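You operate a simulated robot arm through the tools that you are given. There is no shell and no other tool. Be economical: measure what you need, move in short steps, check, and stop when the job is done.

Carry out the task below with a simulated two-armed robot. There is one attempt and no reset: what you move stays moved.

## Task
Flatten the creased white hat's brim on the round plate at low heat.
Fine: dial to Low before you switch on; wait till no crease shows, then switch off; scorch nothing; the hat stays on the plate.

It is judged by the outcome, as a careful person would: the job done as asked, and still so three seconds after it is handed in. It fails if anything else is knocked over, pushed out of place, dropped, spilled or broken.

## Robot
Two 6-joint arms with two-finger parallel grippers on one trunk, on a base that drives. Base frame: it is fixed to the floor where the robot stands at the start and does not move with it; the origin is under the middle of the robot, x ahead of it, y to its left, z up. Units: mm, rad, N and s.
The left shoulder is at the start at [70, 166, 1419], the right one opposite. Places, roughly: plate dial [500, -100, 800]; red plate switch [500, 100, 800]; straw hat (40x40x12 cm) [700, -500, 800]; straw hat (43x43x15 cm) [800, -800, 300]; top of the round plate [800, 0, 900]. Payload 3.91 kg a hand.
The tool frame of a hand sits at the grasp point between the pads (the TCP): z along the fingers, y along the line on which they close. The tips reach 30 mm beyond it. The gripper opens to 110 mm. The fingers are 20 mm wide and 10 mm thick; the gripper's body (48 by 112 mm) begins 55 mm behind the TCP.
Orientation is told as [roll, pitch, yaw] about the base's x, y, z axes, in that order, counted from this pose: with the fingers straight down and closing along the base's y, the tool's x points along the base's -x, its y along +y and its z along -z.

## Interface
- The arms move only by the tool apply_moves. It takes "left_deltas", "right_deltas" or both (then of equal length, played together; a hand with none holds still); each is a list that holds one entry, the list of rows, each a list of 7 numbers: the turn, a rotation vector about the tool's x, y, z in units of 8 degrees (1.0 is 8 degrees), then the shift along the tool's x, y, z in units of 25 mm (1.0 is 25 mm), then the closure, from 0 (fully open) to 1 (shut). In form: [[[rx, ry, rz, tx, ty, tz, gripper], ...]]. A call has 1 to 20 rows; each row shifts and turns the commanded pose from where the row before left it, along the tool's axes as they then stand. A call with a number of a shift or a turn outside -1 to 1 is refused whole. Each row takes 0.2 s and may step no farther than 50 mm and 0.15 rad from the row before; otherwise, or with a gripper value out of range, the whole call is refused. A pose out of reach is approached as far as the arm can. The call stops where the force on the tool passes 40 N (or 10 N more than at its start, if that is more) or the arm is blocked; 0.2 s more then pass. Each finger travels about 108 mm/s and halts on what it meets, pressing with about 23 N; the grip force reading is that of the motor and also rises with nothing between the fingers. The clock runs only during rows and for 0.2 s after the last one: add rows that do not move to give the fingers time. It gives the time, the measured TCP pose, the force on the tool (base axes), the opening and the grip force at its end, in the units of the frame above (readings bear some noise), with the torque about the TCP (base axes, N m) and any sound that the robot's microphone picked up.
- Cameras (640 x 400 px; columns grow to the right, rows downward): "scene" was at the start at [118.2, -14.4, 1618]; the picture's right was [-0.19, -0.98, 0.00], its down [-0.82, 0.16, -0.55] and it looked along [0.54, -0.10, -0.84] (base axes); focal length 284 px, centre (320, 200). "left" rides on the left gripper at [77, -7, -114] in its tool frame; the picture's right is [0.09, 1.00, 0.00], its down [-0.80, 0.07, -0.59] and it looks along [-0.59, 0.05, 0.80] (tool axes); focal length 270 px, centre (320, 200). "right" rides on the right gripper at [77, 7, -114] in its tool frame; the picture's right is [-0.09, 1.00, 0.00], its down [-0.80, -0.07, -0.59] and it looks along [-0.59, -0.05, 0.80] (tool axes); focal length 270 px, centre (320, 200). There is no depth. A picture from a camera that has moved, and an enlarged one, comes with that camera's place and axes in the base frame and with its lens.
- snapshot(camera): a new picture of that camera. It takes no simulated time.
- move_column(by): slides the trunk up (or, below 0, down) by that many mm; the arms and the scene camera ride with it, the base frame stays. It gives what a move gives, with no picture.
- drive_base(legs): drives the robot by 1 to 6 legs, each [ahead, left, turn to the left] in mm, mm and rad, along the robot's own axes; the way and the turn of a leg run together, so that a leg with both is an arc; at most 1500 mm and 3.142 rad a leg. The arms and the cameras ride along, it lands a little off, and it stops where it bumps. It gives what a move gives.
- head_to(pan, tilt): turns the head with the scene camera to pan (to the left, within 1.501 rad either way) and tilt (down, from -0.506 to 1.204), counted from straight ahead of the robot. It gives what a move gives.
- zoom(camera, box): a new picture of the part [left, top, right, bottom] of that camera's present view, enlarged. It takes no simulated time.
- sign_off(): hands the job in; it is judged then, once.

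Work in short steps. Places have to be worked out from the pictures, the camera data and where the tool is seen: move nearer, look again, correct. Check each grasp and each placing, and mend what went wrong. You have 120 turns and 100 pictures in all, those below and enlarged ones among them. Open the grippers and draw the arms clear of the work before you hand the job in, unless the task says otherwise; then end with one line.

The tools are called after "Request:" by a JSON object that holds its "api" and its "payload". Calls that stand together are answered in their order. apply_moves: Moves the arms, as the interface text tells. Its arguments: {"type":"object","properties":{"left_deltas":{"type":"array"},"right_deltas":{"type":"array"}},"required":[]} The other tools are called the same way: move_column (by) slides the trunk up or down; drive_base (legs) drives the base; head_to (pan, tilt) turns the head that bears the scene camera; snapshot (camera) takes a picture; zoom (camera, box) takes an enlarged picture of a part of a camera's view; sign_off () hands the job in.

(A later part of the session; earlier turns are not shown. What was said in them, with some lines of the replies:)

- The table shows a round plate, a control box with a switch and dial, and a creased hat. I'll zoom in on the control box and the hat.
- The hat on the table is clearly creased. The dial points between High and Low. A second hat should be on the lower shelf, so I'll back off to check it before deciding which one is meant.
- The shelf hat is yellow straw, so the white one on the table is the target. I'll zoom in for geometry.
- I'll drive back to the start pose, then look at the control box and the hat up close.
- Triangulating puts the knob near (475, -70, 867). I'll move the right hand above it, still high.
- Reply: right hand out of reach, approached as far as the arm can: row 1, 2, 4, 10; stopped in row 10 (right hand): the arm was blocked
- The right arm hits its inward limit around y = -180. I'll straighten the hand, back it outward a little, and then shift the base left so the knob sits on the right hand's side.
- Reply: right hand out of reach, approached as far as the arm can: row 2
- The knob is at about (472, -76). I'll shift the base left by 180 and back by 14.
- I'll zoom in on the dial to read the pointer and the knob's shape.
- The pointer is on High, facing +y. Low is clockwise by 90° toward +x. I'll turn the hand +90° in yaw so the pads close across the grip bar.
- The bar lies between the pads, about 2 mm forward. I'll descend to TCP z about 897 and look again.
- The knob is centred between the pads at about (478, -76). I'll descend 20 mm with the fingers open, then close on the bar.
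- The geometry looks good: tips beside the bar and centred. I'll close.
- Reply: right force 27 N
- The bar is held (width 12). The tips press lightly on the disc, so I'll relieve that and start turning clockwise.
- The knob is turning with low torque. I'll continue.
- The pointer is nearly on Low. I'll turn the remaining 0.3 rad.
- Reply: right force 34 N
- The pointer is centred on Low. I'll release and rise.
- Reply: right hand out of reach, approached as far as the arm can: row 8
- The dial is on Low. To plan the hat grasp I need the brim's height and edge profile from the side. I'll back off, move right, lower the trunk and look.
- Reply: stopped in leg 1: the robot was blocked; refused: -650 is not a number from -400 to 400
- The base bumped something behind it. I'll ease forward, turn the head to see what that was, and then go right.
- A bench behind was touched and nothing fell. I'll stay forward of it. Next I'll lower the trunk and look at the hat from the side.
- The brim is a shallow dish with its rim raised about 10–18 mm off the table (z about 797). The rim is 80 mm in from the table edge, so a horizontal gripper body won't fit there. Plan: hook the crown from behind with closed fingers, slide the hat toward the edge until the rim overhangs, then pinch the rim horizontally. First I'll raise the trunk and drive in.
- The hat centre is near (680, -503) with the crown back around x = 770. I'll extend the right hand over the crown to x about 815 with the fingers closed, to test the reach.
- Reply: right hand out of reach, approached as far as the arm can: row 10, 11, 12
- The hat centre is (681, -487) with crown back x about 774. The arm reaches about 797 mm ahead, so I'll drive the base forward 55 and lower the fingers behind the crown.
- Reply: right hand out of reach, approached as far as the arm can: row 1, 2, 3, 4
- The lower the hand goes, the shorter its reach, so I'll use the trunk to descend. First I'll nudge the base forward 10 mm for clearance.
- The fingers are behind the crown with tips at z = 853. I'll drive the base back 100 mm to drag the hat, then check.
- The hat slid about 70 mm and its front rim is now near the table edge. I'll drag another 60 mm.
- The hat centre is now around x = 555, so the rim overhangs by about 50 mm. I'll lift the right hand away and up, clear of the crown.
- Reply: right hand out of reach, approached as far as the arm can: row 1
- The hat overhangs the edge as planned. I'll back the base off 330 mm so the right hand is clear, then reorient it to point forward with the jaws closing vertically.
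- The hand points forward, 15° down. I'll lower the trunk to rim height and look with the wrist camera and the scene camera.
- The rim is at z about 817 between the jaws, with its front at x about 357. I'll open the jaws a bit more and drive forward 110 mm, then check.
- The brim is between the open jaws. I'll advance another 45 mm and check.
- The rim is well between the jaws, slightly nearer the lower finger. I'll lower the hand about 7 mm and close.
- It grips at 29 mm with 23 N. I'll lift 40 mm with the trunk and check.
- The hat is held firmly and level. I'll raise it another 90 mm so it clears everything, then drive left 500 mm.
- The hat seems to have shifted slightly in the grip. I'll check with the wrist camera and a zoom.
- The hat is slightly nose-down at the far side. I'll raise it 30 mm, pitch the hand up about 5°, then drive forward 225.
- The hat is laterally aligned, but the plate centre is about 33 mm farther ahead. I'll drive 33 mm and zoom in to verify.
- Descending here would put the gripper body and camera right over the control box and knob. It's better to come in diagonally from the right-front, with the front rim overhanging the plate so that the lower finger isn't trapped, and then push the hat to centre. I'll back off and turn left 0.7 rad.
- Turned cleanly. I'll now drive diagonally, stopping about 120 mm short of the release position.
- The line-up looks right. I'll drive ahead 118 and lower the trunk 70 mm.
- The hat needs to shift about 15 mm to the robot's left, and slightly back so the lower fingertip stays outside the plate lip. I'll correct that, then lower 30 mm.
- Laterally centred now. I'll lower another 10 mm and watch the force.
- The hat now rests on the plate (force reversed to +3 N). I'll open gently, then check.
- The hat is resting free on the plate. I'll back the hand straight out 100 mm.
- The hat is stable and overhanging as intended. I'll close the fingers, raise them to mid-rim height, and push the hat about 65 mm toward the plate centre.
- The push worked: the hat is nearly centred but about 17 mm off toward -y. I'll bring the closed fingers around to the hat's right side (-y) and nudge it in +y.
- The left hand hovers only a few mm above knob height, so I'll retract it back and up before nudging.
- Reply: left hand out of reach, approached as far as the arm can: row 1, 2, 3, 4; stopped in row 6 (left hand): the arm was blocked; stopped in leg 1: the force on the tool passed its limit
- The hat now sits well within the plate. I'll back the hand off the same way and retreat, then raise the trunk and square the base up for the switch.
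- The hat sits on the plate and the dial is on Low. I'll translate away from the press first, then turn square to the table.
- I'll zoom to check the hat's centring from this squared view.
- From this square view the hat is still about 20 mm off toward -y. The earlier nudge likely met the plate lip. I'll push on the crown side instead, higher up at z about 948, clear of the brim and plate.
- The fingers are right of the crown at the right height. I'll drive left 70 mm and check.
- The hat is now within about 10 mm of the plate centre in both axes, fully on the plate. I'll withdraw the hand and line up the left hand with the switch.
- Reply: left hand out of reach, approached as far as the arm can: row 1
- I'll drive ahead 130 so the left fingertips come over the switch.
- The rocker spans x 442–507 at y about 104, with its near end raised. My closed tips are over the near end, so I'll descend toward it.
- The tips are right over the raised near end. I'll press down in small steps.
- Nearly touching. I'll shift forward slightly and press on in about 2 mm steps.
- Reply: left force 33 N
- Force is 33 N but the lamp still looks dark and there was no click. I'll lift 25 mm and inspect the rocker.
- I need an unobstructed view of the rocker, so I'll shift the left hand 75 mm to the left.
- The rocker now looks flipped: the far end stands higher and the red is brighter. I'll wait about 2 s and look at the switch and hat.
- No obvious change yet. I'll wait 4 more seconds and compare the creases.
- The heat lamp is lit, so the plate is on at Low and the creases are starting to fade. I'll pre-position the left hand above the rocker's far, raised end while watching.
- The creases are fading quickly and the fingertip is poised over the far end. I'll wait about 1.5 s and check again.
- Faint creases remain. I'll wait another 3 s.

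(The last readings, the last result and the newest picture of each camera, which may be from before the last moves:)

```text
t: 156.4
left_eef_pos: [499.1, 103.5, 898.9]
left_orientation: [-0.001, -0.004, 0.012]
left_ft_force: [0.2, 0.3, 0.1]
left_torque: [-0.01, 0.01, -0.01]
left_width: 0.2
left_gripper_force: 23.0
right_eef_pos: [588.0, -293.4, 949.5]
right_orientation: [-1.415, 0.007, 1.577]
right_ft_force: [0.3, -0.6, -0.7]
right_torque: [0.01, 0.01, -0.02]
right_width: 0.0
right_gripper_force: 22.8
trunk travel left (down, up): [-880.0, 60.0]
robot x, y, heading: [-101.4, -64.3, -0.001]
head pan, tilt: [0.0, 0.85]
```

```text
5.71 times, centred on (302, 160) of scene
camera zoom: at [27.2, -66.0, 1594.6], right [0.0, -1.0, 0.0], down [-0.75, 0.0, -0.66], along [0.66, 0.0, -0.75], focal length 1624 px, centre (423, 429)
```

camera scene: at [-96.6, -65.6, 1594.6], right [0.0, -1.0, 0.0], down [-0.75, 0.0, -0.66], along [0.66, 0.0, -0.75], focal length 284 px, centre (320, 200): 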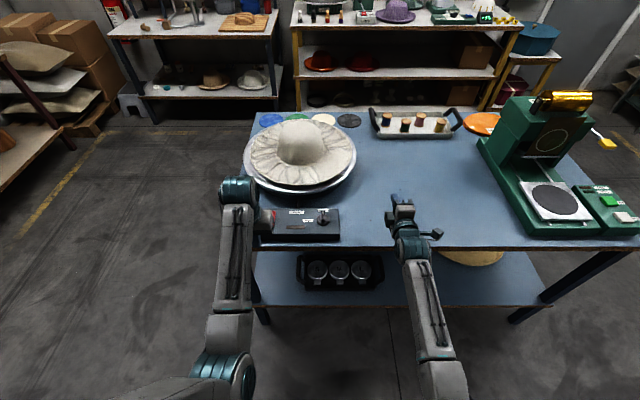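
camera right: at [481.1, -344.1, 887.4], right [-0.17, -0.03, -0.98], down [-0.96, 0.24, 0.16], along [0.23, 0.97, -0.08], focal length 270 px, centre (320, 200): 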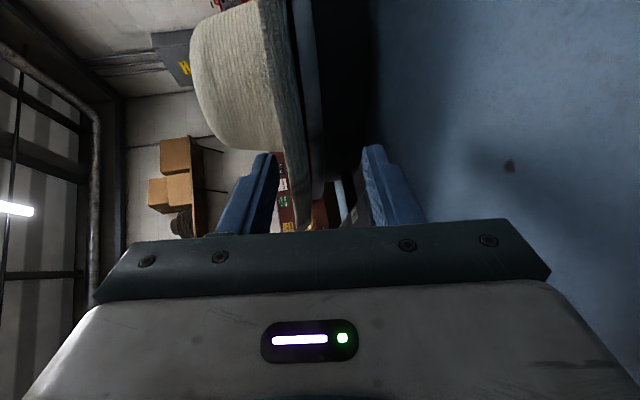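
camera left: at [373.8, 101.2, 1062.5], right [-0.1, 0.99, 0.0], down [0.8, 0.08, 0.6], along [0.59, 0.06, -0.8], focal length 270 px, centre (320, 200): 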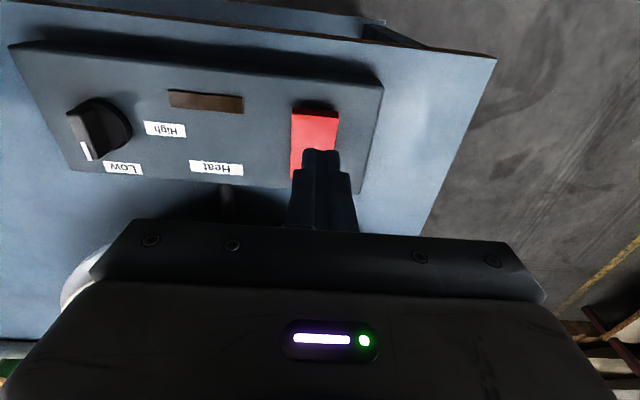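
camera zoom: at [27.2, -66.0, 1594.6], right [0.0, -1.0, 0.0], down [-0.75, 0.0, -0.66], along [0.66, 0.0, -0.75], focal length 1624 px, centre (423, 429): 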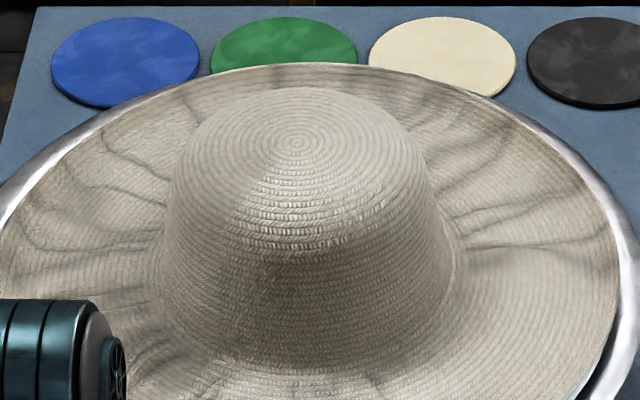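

Still faint lines at the sides. I'll wait 4 s more.

Request:
{"api": "apply_moves", "payload": {"left_deltas": [[[0, 0, 0, 0, 0, 0, 1], [0, 0, 0, 0, 0, 0, 1], [0, 0, 0, 0, 0, 0, 1], [0, 0, 0, 0, 0, 0, 1], [0, 0, 0, 0, 0, 0, 1], [0, 0, 0, 0, 0, 0, 1], [0, 0, 0, 0, 0, 0, 1], [0, 0, 0, 0, 0, 0, 1], [0, 0, 0, 0, 0, 0, 1], [0, 0, 0, 0, 0, 0, 1], [0, 0, 0, 0, 0, 0, 1], [0, 0, 0, 0, 0, 0, 1], [0, 0, 0, 0, 0, 0, 1], [0, 0, 0, 0, 0, 0, 1], [0, 0, 0, 0, 0, 0, 1], [0, 0, 0, 0, 0, 0, 1], [0, 0, 0, 0, 0, 0, 1], [0, 0, 0, 0, 0, 0, 1]]]}}

Request:
{"api": "zoom", "payload": {"camera": "scene", "box": [250, 125, 354, 195]}}

```text
t: 160.2
left_eef_pos: [498.7, 104.5, 898.2]
left_orientation: [0.001, -0.004, 0.014]
left_ft_force: [-0.2, -0.2, -0.6]
left_torque: [0.02, 0.01, 0.0]
left_width: 0.0
left_gripper_force: 23.2
right_eef_pos: [586.2, -291.6, 949.9]
right_orientation: [-1.416, 0.007, 1.575]
right_ft_force: [0.2, 0.5, -0.5]
right_torque: [-0.01, 0.01, 0.03]
right_width: 0.0
right_gripper_force: 23.2
trunk travel left (down, up): [-880.0, 60.0]
robot x, y, heading: [-100.8, -64.4, -0.004]
head pan, tilt: [0.0, 0.85]
```

```text
5.71 times, centred on (302, 160) of scene
camera zoom: at [27.2, -66.0, 1594.6], right [0.0, -1.0, 0.0], down [-0.75, 0.0, -0.66], along [0.66, 0.0, -0.75], focal length 1624 px, centre (423, 429)
```

zoom: 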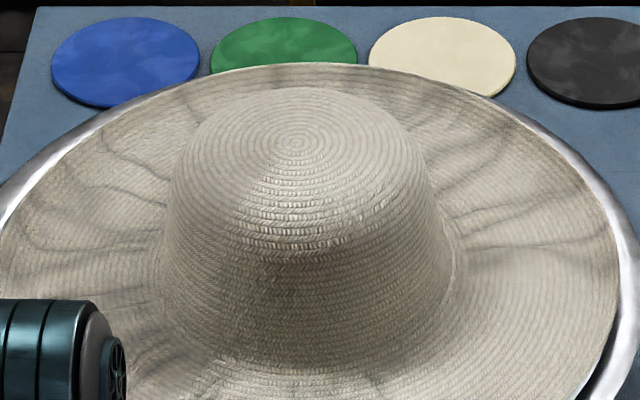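

Fading steadily, with no browning. I'll wait another 4 s.

Request:
{"api": "apply_moves", "payload": {"left_deltas": [[[0, 0, 0, 0, 0, 0, 1], [0, 0, 0, 0, 0, 0, 1], [0, 0, 0, 0, 0, 0, 1], [0, 0, 0, 0, 0, 0, 1], [0, 0, 0, 0, 0, 0, 1], [0, 0, 0, 0, 0, 0, 1], [0, 0, 0, 0, 0, 0, 1], [0, 0, 0, 0, 0, 0, 1], [0, 0, 0, 0, 0, 0, 1], [0, 0, 0, 0, 0, 0, 1], [0, 0, 0, 0, 0, 0, 1], [0, 0, 0, 0, 0, 0, 1], [0, 0, 0, 0, 0, 0, 1], [0, 0, 0, 0, 0, 0, 1], [0, 0, 0, 0, 0, 0, 1], [0, 0, 0, 0, 0, 0, 1], [0, 0, 0, 0, 0, 0, 1], [0, 0, 0, 0, 0, 0, 1], [0, 0, 0, 0, 0, 0, 1]]]}}

Request:
{"api": "zoom", "payload": {"camera": "scene", "box": [250, 125, 354, 195]}}

```text
t: 164.2
left_eef_pos: [498.5, 103.7, 898.8]
left_orientation: [0.001, -0.003, 0.014]
left_ft_force: [-0.8, 0.1, 0.1]
left_torque: [0.01, 0.0, 0.0]
left_width: 0.0
left_gripper_force: 22.4
right_eef_pos: [586.8, -293.5, 949.5]
right_orientation: [-1.416, 0.007, 1.577]
right_ft_force: [-0.5, 1.3, -0.5]
right_torque: [-0.02, 0.03, -0.01]
right_width: 0.1
right_gripper_force: 22.4
trunk travel left (down, up): [-880.0, 60.0]
robot x, y, heading: [-101.4, -65.3, 0.005]
head pan, tilt: [0.0, 0.85]
```

```text
5.71 times, centred on (302, 160) of scene
camera zoom: at [27.2, -66.0, 1594.6], right [0.0, -1.0, 0.0], down [-0.75, 0.0, -0.66], along [0.66, 0.0, -0.75], focal length 1624 px, centre (423, 429)
```

zoom: 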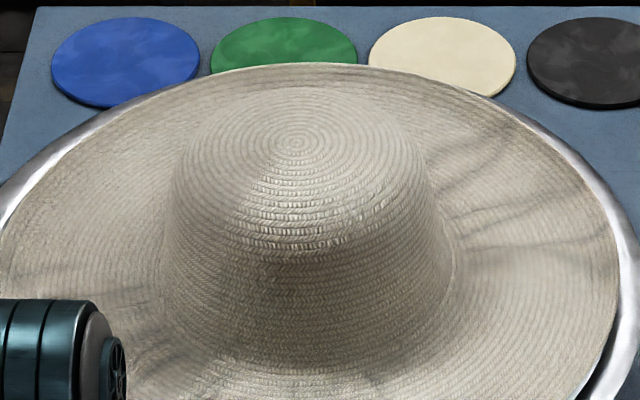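

Almost gone; a few faint ones remain on the right and lower left. I'll wait 3 s more.

Request:
{"api": "apply_moves", "payload": {"left_deltas": [[[0, 0, 0, 0, 0, 0, 1], [0, 0, 0, 0, 0, 0, 1], [0, 0, 0, 0, 0, 0, 1], [0, 0, 0, 0, 0, 0, 1], [0, 0, 0, 0, 0, 0, 1], [0, 0, 0, 0, 0, 0, 1], [0, 0, 0, 0, 0, 0, 1], [0, 0, 0, 0, 0, 0, 1], [0, 0, 0, 0, 0, 0, 1], [0, 0, 0, 0, 0, 0, 1], [0, 0, 0, 0, 0, 0, 1], [0, 0, 0, 0, 0, 0, 1], [0, 0, 0, 0, 0, 0, 1], [0, 0, 0, 0, 0, 0, 1]]]}}

Request:
{"api": "zoom", "payload": {"camera": "scene", "box": [250, 130, 358, 215]}}

```text
t: 167.2
left_eef_pos: [498.6, 103.9, 898.8]
left_orientation: [0.0, -0.004, 0.014]
left_ft_force: [-0.7, -0.6, 0.8]
left_torque: [0.0, 0.0, -0.02]
left_width: 0.0
left_gripper_force: 22.9
right_eef_pos: [586.7, -292.1, 950.0]
right_orientation: [-1.415, 0.006, 1.577]
right_ft_force: [0.1, -0.3, 0.6]
right_torque: [0.03, -0.01, -0.04]
right_width: 0.0
right_gripper_force: 23.2
trunk travel left (down, up): [-880.0, 60.0]
robot x, y, heading: [-98.7, -64.7, 0.004]
head pan, tilt: [0.0, 0.85]
```

```text
4.71 times, centred on (304, 172) of scene
camera zoom: at [27.2, -66.0, 1594.6], right [0.0, -1.0, 0.0], down [-0.75, 0.0, -0.66], along [0.66, 0.0, -0.75], focal length 1337 px, centre (395, 329)
```

zoom: 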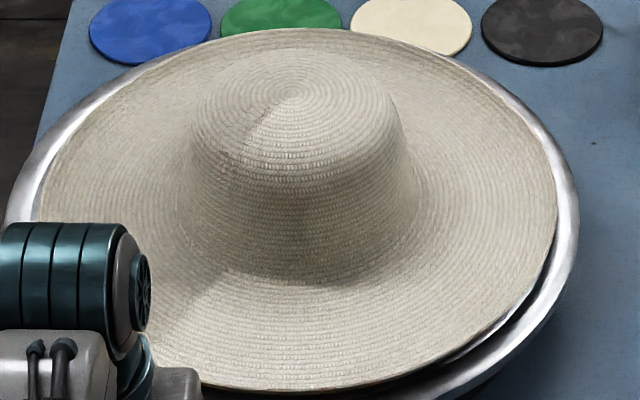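

No crease shows any more, so I'll switch off now by pressing the rocker's far end.

Request:
{"api": "apply_moves", "payload": {"left_deltas": [[[0, 0, 0, 0, 0, 0.3, 1], [0, 0, 0, 0, 0, 0.2, 1], [0, 0, 0, 0, 0, 0.15, 1], [0, 0, 0, 0, 0, 0.1, 1], [0, 0, 0, 0, 0, 0.1, 1], [0, 0, 0, 0, 0, 0.1, 1]]]}}

Request:
{"api": "zoom", "payload": {"camera": "left", "box": [120, 0, 440, 200]}}

```text
t: 168.6
left_eef_pos: [499.3, 104.1, 875.4]
left_orientation: [0.0, -0.007, 0.014]
left_ft_force: [0.5, 0.3, 9.7]
left_torque: [0.02, 0.11, -0.07]
left_width: 0.0
left_gripper_force: 22.7
right_eef_pos: [585.9, -293.5, 950.7]
right_orientation: [-1.417, 0.008, 1.576]
right_ft_force: [0.9, 0.0, 0.3]
right_torque: [0.02, 0.01, -0.02]
right_width: 0.0
right_gripper_force: 22.8
trunk travel left (down, up): [-880.0, 60.0]
robot x, y, heading: [-99.9, -68.6, -0.0]
head pan, tilt: [0.0, 0.85]
```

```text
2.00 times, centred on (280, 100) of left
camera zoom: at [421.5, 96.2, 990.3], right [-0.1, 0.99, 0.0], down [0.8, 0.08, 0.6], along [0.6, 0.06, -0.8], focal length 541 px, centre (400, 400)
```

zoom: 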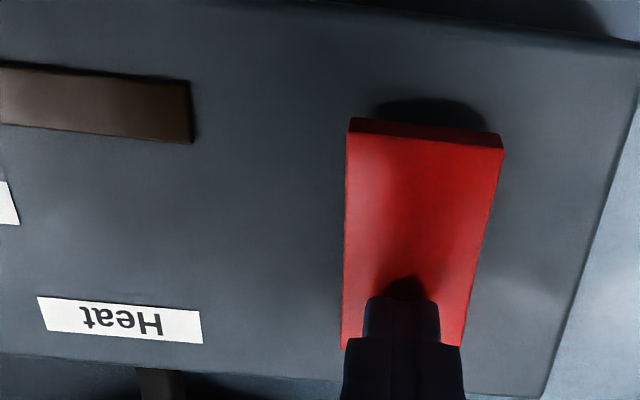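

The lamp is out and the near end is raised, so the switch is off. I'll lift, open the grippers, and back away.

Request:
{"api": "apply_moves", "payload": {"left_deltas": [[[0, 0, 0, 0, 0, 0.06, 1], [0, 0, 0, 0, 0, -0.5, 1], [0, 0, 0, 0, 0, -1, 1], [0, 0, 0, 0, 0, -1, 1], [0, 0, 0, 0, 0, 0, 0.7], [0, 0, 0, 0, 0, 0, 0.7]]], "right_deltas": [[[0, 0, 0, 0, 0, 0, 1], [0, 0, 0, 0, 0, 0, 1], [0, 0, 0, 0, 0, 0, 1], [0, 0, 0, 0, 0, 0, 1], [0, 0, 0, 0, 0, 0, 0.7], [0, 0, 0, 0, 0, 0, 0.7]]]}}

Request:
{"api": "move_column", "payload": {"by": 55}}

Request:
{"api": "drive_base", "payload": {"legs": [[-250, 0, 0]]}}

Request:
{"api": "apply_moves", "payload": {"left_deltas": [[[0, 0, 0, 0, 0, 0, 0.3], [0, 0, 0, 0, 0, 0, 0], [0, 0, 0, 0, 0, 0, 0], [0, 0, 0, 0, 0, 0, 0]]], "right_deltas": [[[0, 0, 0, 0, 0, 0, 0.3], [0, 0, 0, 0, 0, 0, 0], [0, 0, 0, 0, 0, 0, 0], [0, 0, 0, 0, 0, 0, 0]]]}}

Request:
{"api": "snapshot", "payload": {"camera": "scene"}}

Request:
{"api": "zoom", "payload": {"camera": "scene", "box": [240, 90, 400, 230]}}

```text
t: 170.0
left_eef_pos: [498.2, 103.1, 935.5]
left_orientation: [-0.001, -0.004, 0.014]
left_ft_force: [0.2, 1.3, 0.5]
left_torque: [0.0, 0.03, 0.0]
left_width: 33.1
left_gripper_force: 0.0
right_eef_pos: [586.9, -293.6, 949.1]
right_orientation: [-1.415, 0.006, 1.575]
right_ft_force: [0.2, 0.0, 0.8]
right_torque: [0.03, 0.01, 0.02]
right_width: 33.1
right_gripper_force: 0.1
trunk travel left (down, up): [-880.0, 60.0]
robot x, y, heading: [-99.1, -65.1, -0.0]
head pan, tilt: [0.0, 0.85]
```

```text
t: 171.0
left_eef_pos: [499.2, 104.3, 988.7]
left_orientation: [0.0, -0.002, 0.015]
left_ft_force: [0.7, 0.4, -0.2]
left_torque: [0.01, -0.01, -0.01]
left_width: 33.0
left_gripper_force: 0.0
right_eef_pos: [585.4, -292.6, 1003.8]
right_orientation: [-1.415, 0.009, 1.576]
right_ft_force: [-0.6, -0.6, 0.1]
right_torque: [0.01, -0.03, 0.01]
right_width: 33.1
right_gripper_force: 0.0
trunk travel left (down, up): [-935.0, 5.0]
robot x, y, heading: [-97.4, -63.1, -0.001]
head pan, tilt: [0.0, 0.85]
```

```text
t: 172.8
left_eef_pos: [249.4, 103.3, 988.8]
left_orientation: [0.001, -0.001, 0.01]
left_ft_force: [0.1, -0.4, 0.1]
left_torque: [-0.02, 0.02, -0.01]
left_width: 32.8
left_gripper_force: 0.1
right_eef_pos: [337.6, -293.8, 1004.5]
right_orientation: [-1.414, 0.007, 1.574]
right_ft_force: [-0.2, -1.0, -0.3]
right_torque: [0.02, 0.04, 0.01]
right_width: 33.3
right_gripper_force: 0.0
trunk travel left (down, up): [-935.0, 5.0]
robot x, y, heading: [-348.9, -65.0, -0.006]
head pan, tilt: [0.0, 0.85]
```

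```text
t: 173.8
left_eef_pos: [248.6, 104.9, 988.5]
left_orientation: [0.0, -0.004, 0.011]
left_ft_force: [0.5, -0.3, 0.6]
left_torque: [-0.01, -0.01, 0.0]
left_width: 110.1
left_gripper_force: 0.1
right_eef_pos: [335.8, -292.5, 1004.4]
right_orientation: [-1.416, 0.007, 1.575]
right_ft_force: [1.1, -0.1, 0.5]
right_torque: [-0.02, -0.03, 0.01]
right_width: 110.3
right_gripper_force: 0.0
trunk travel left (down, up): [-935.0, 5.0]
robot x, y, heading: [-349.5, -61.9, -0.0]
head pan, tilt: [0.0, 0.85]
```

```text
8 pictures are left
camera scene: at [-222.9, -65.9, 1649.5], right [0.0, -1.0, 0.0], down [-0.75, 0.0, -0.66], along [0.66, 0.0, -0.75], focal length 284 px, centre (320, 200)
```

scene: 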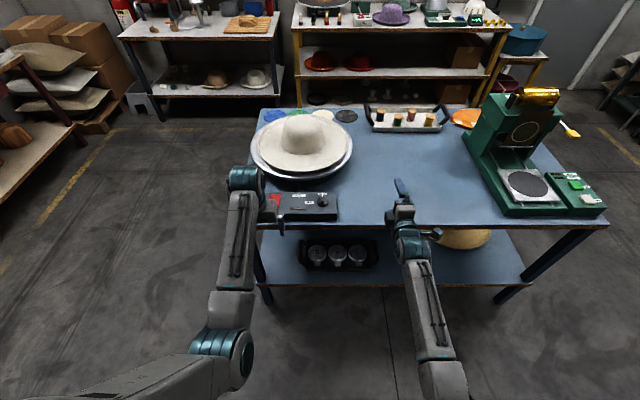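

```text
2.86 times, centred on (320, 160) of scene
camera zoom: at [-222.9, -65.9, 1649.5], right [0.0, -1.0, 0.0], down [-0.75, 0.0, -0.66], along [0.66, 0.0, -0.75], focal length 812 px, centre (320, 314)
```

zoom: 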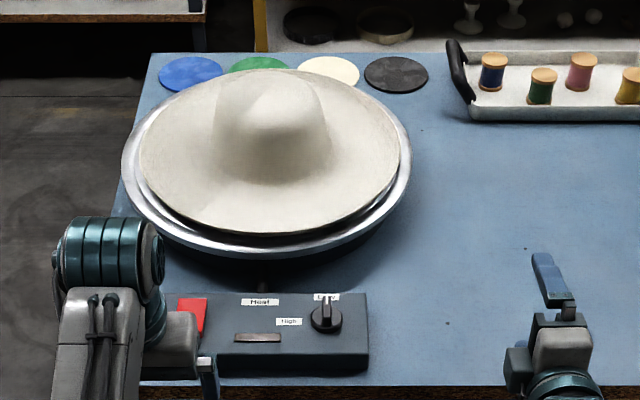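

The brim is smooth all round, white and unscorched. The hat is on the plate, the lamp is off, the dial is on Low, and both arms are clear with the grippers open, so I'll hand in.

Request:
{"api": "sign_off", "payload": {}}

```text
The job is handed in.
```

The white hat's brim is flat with no crease showing and no scorching. The hat is on the round plate, the dial was set to Low before switching on, and the switch is now off. While reversing early on, the base briefly touched the bench behind the robot; I saw nothing fallen.
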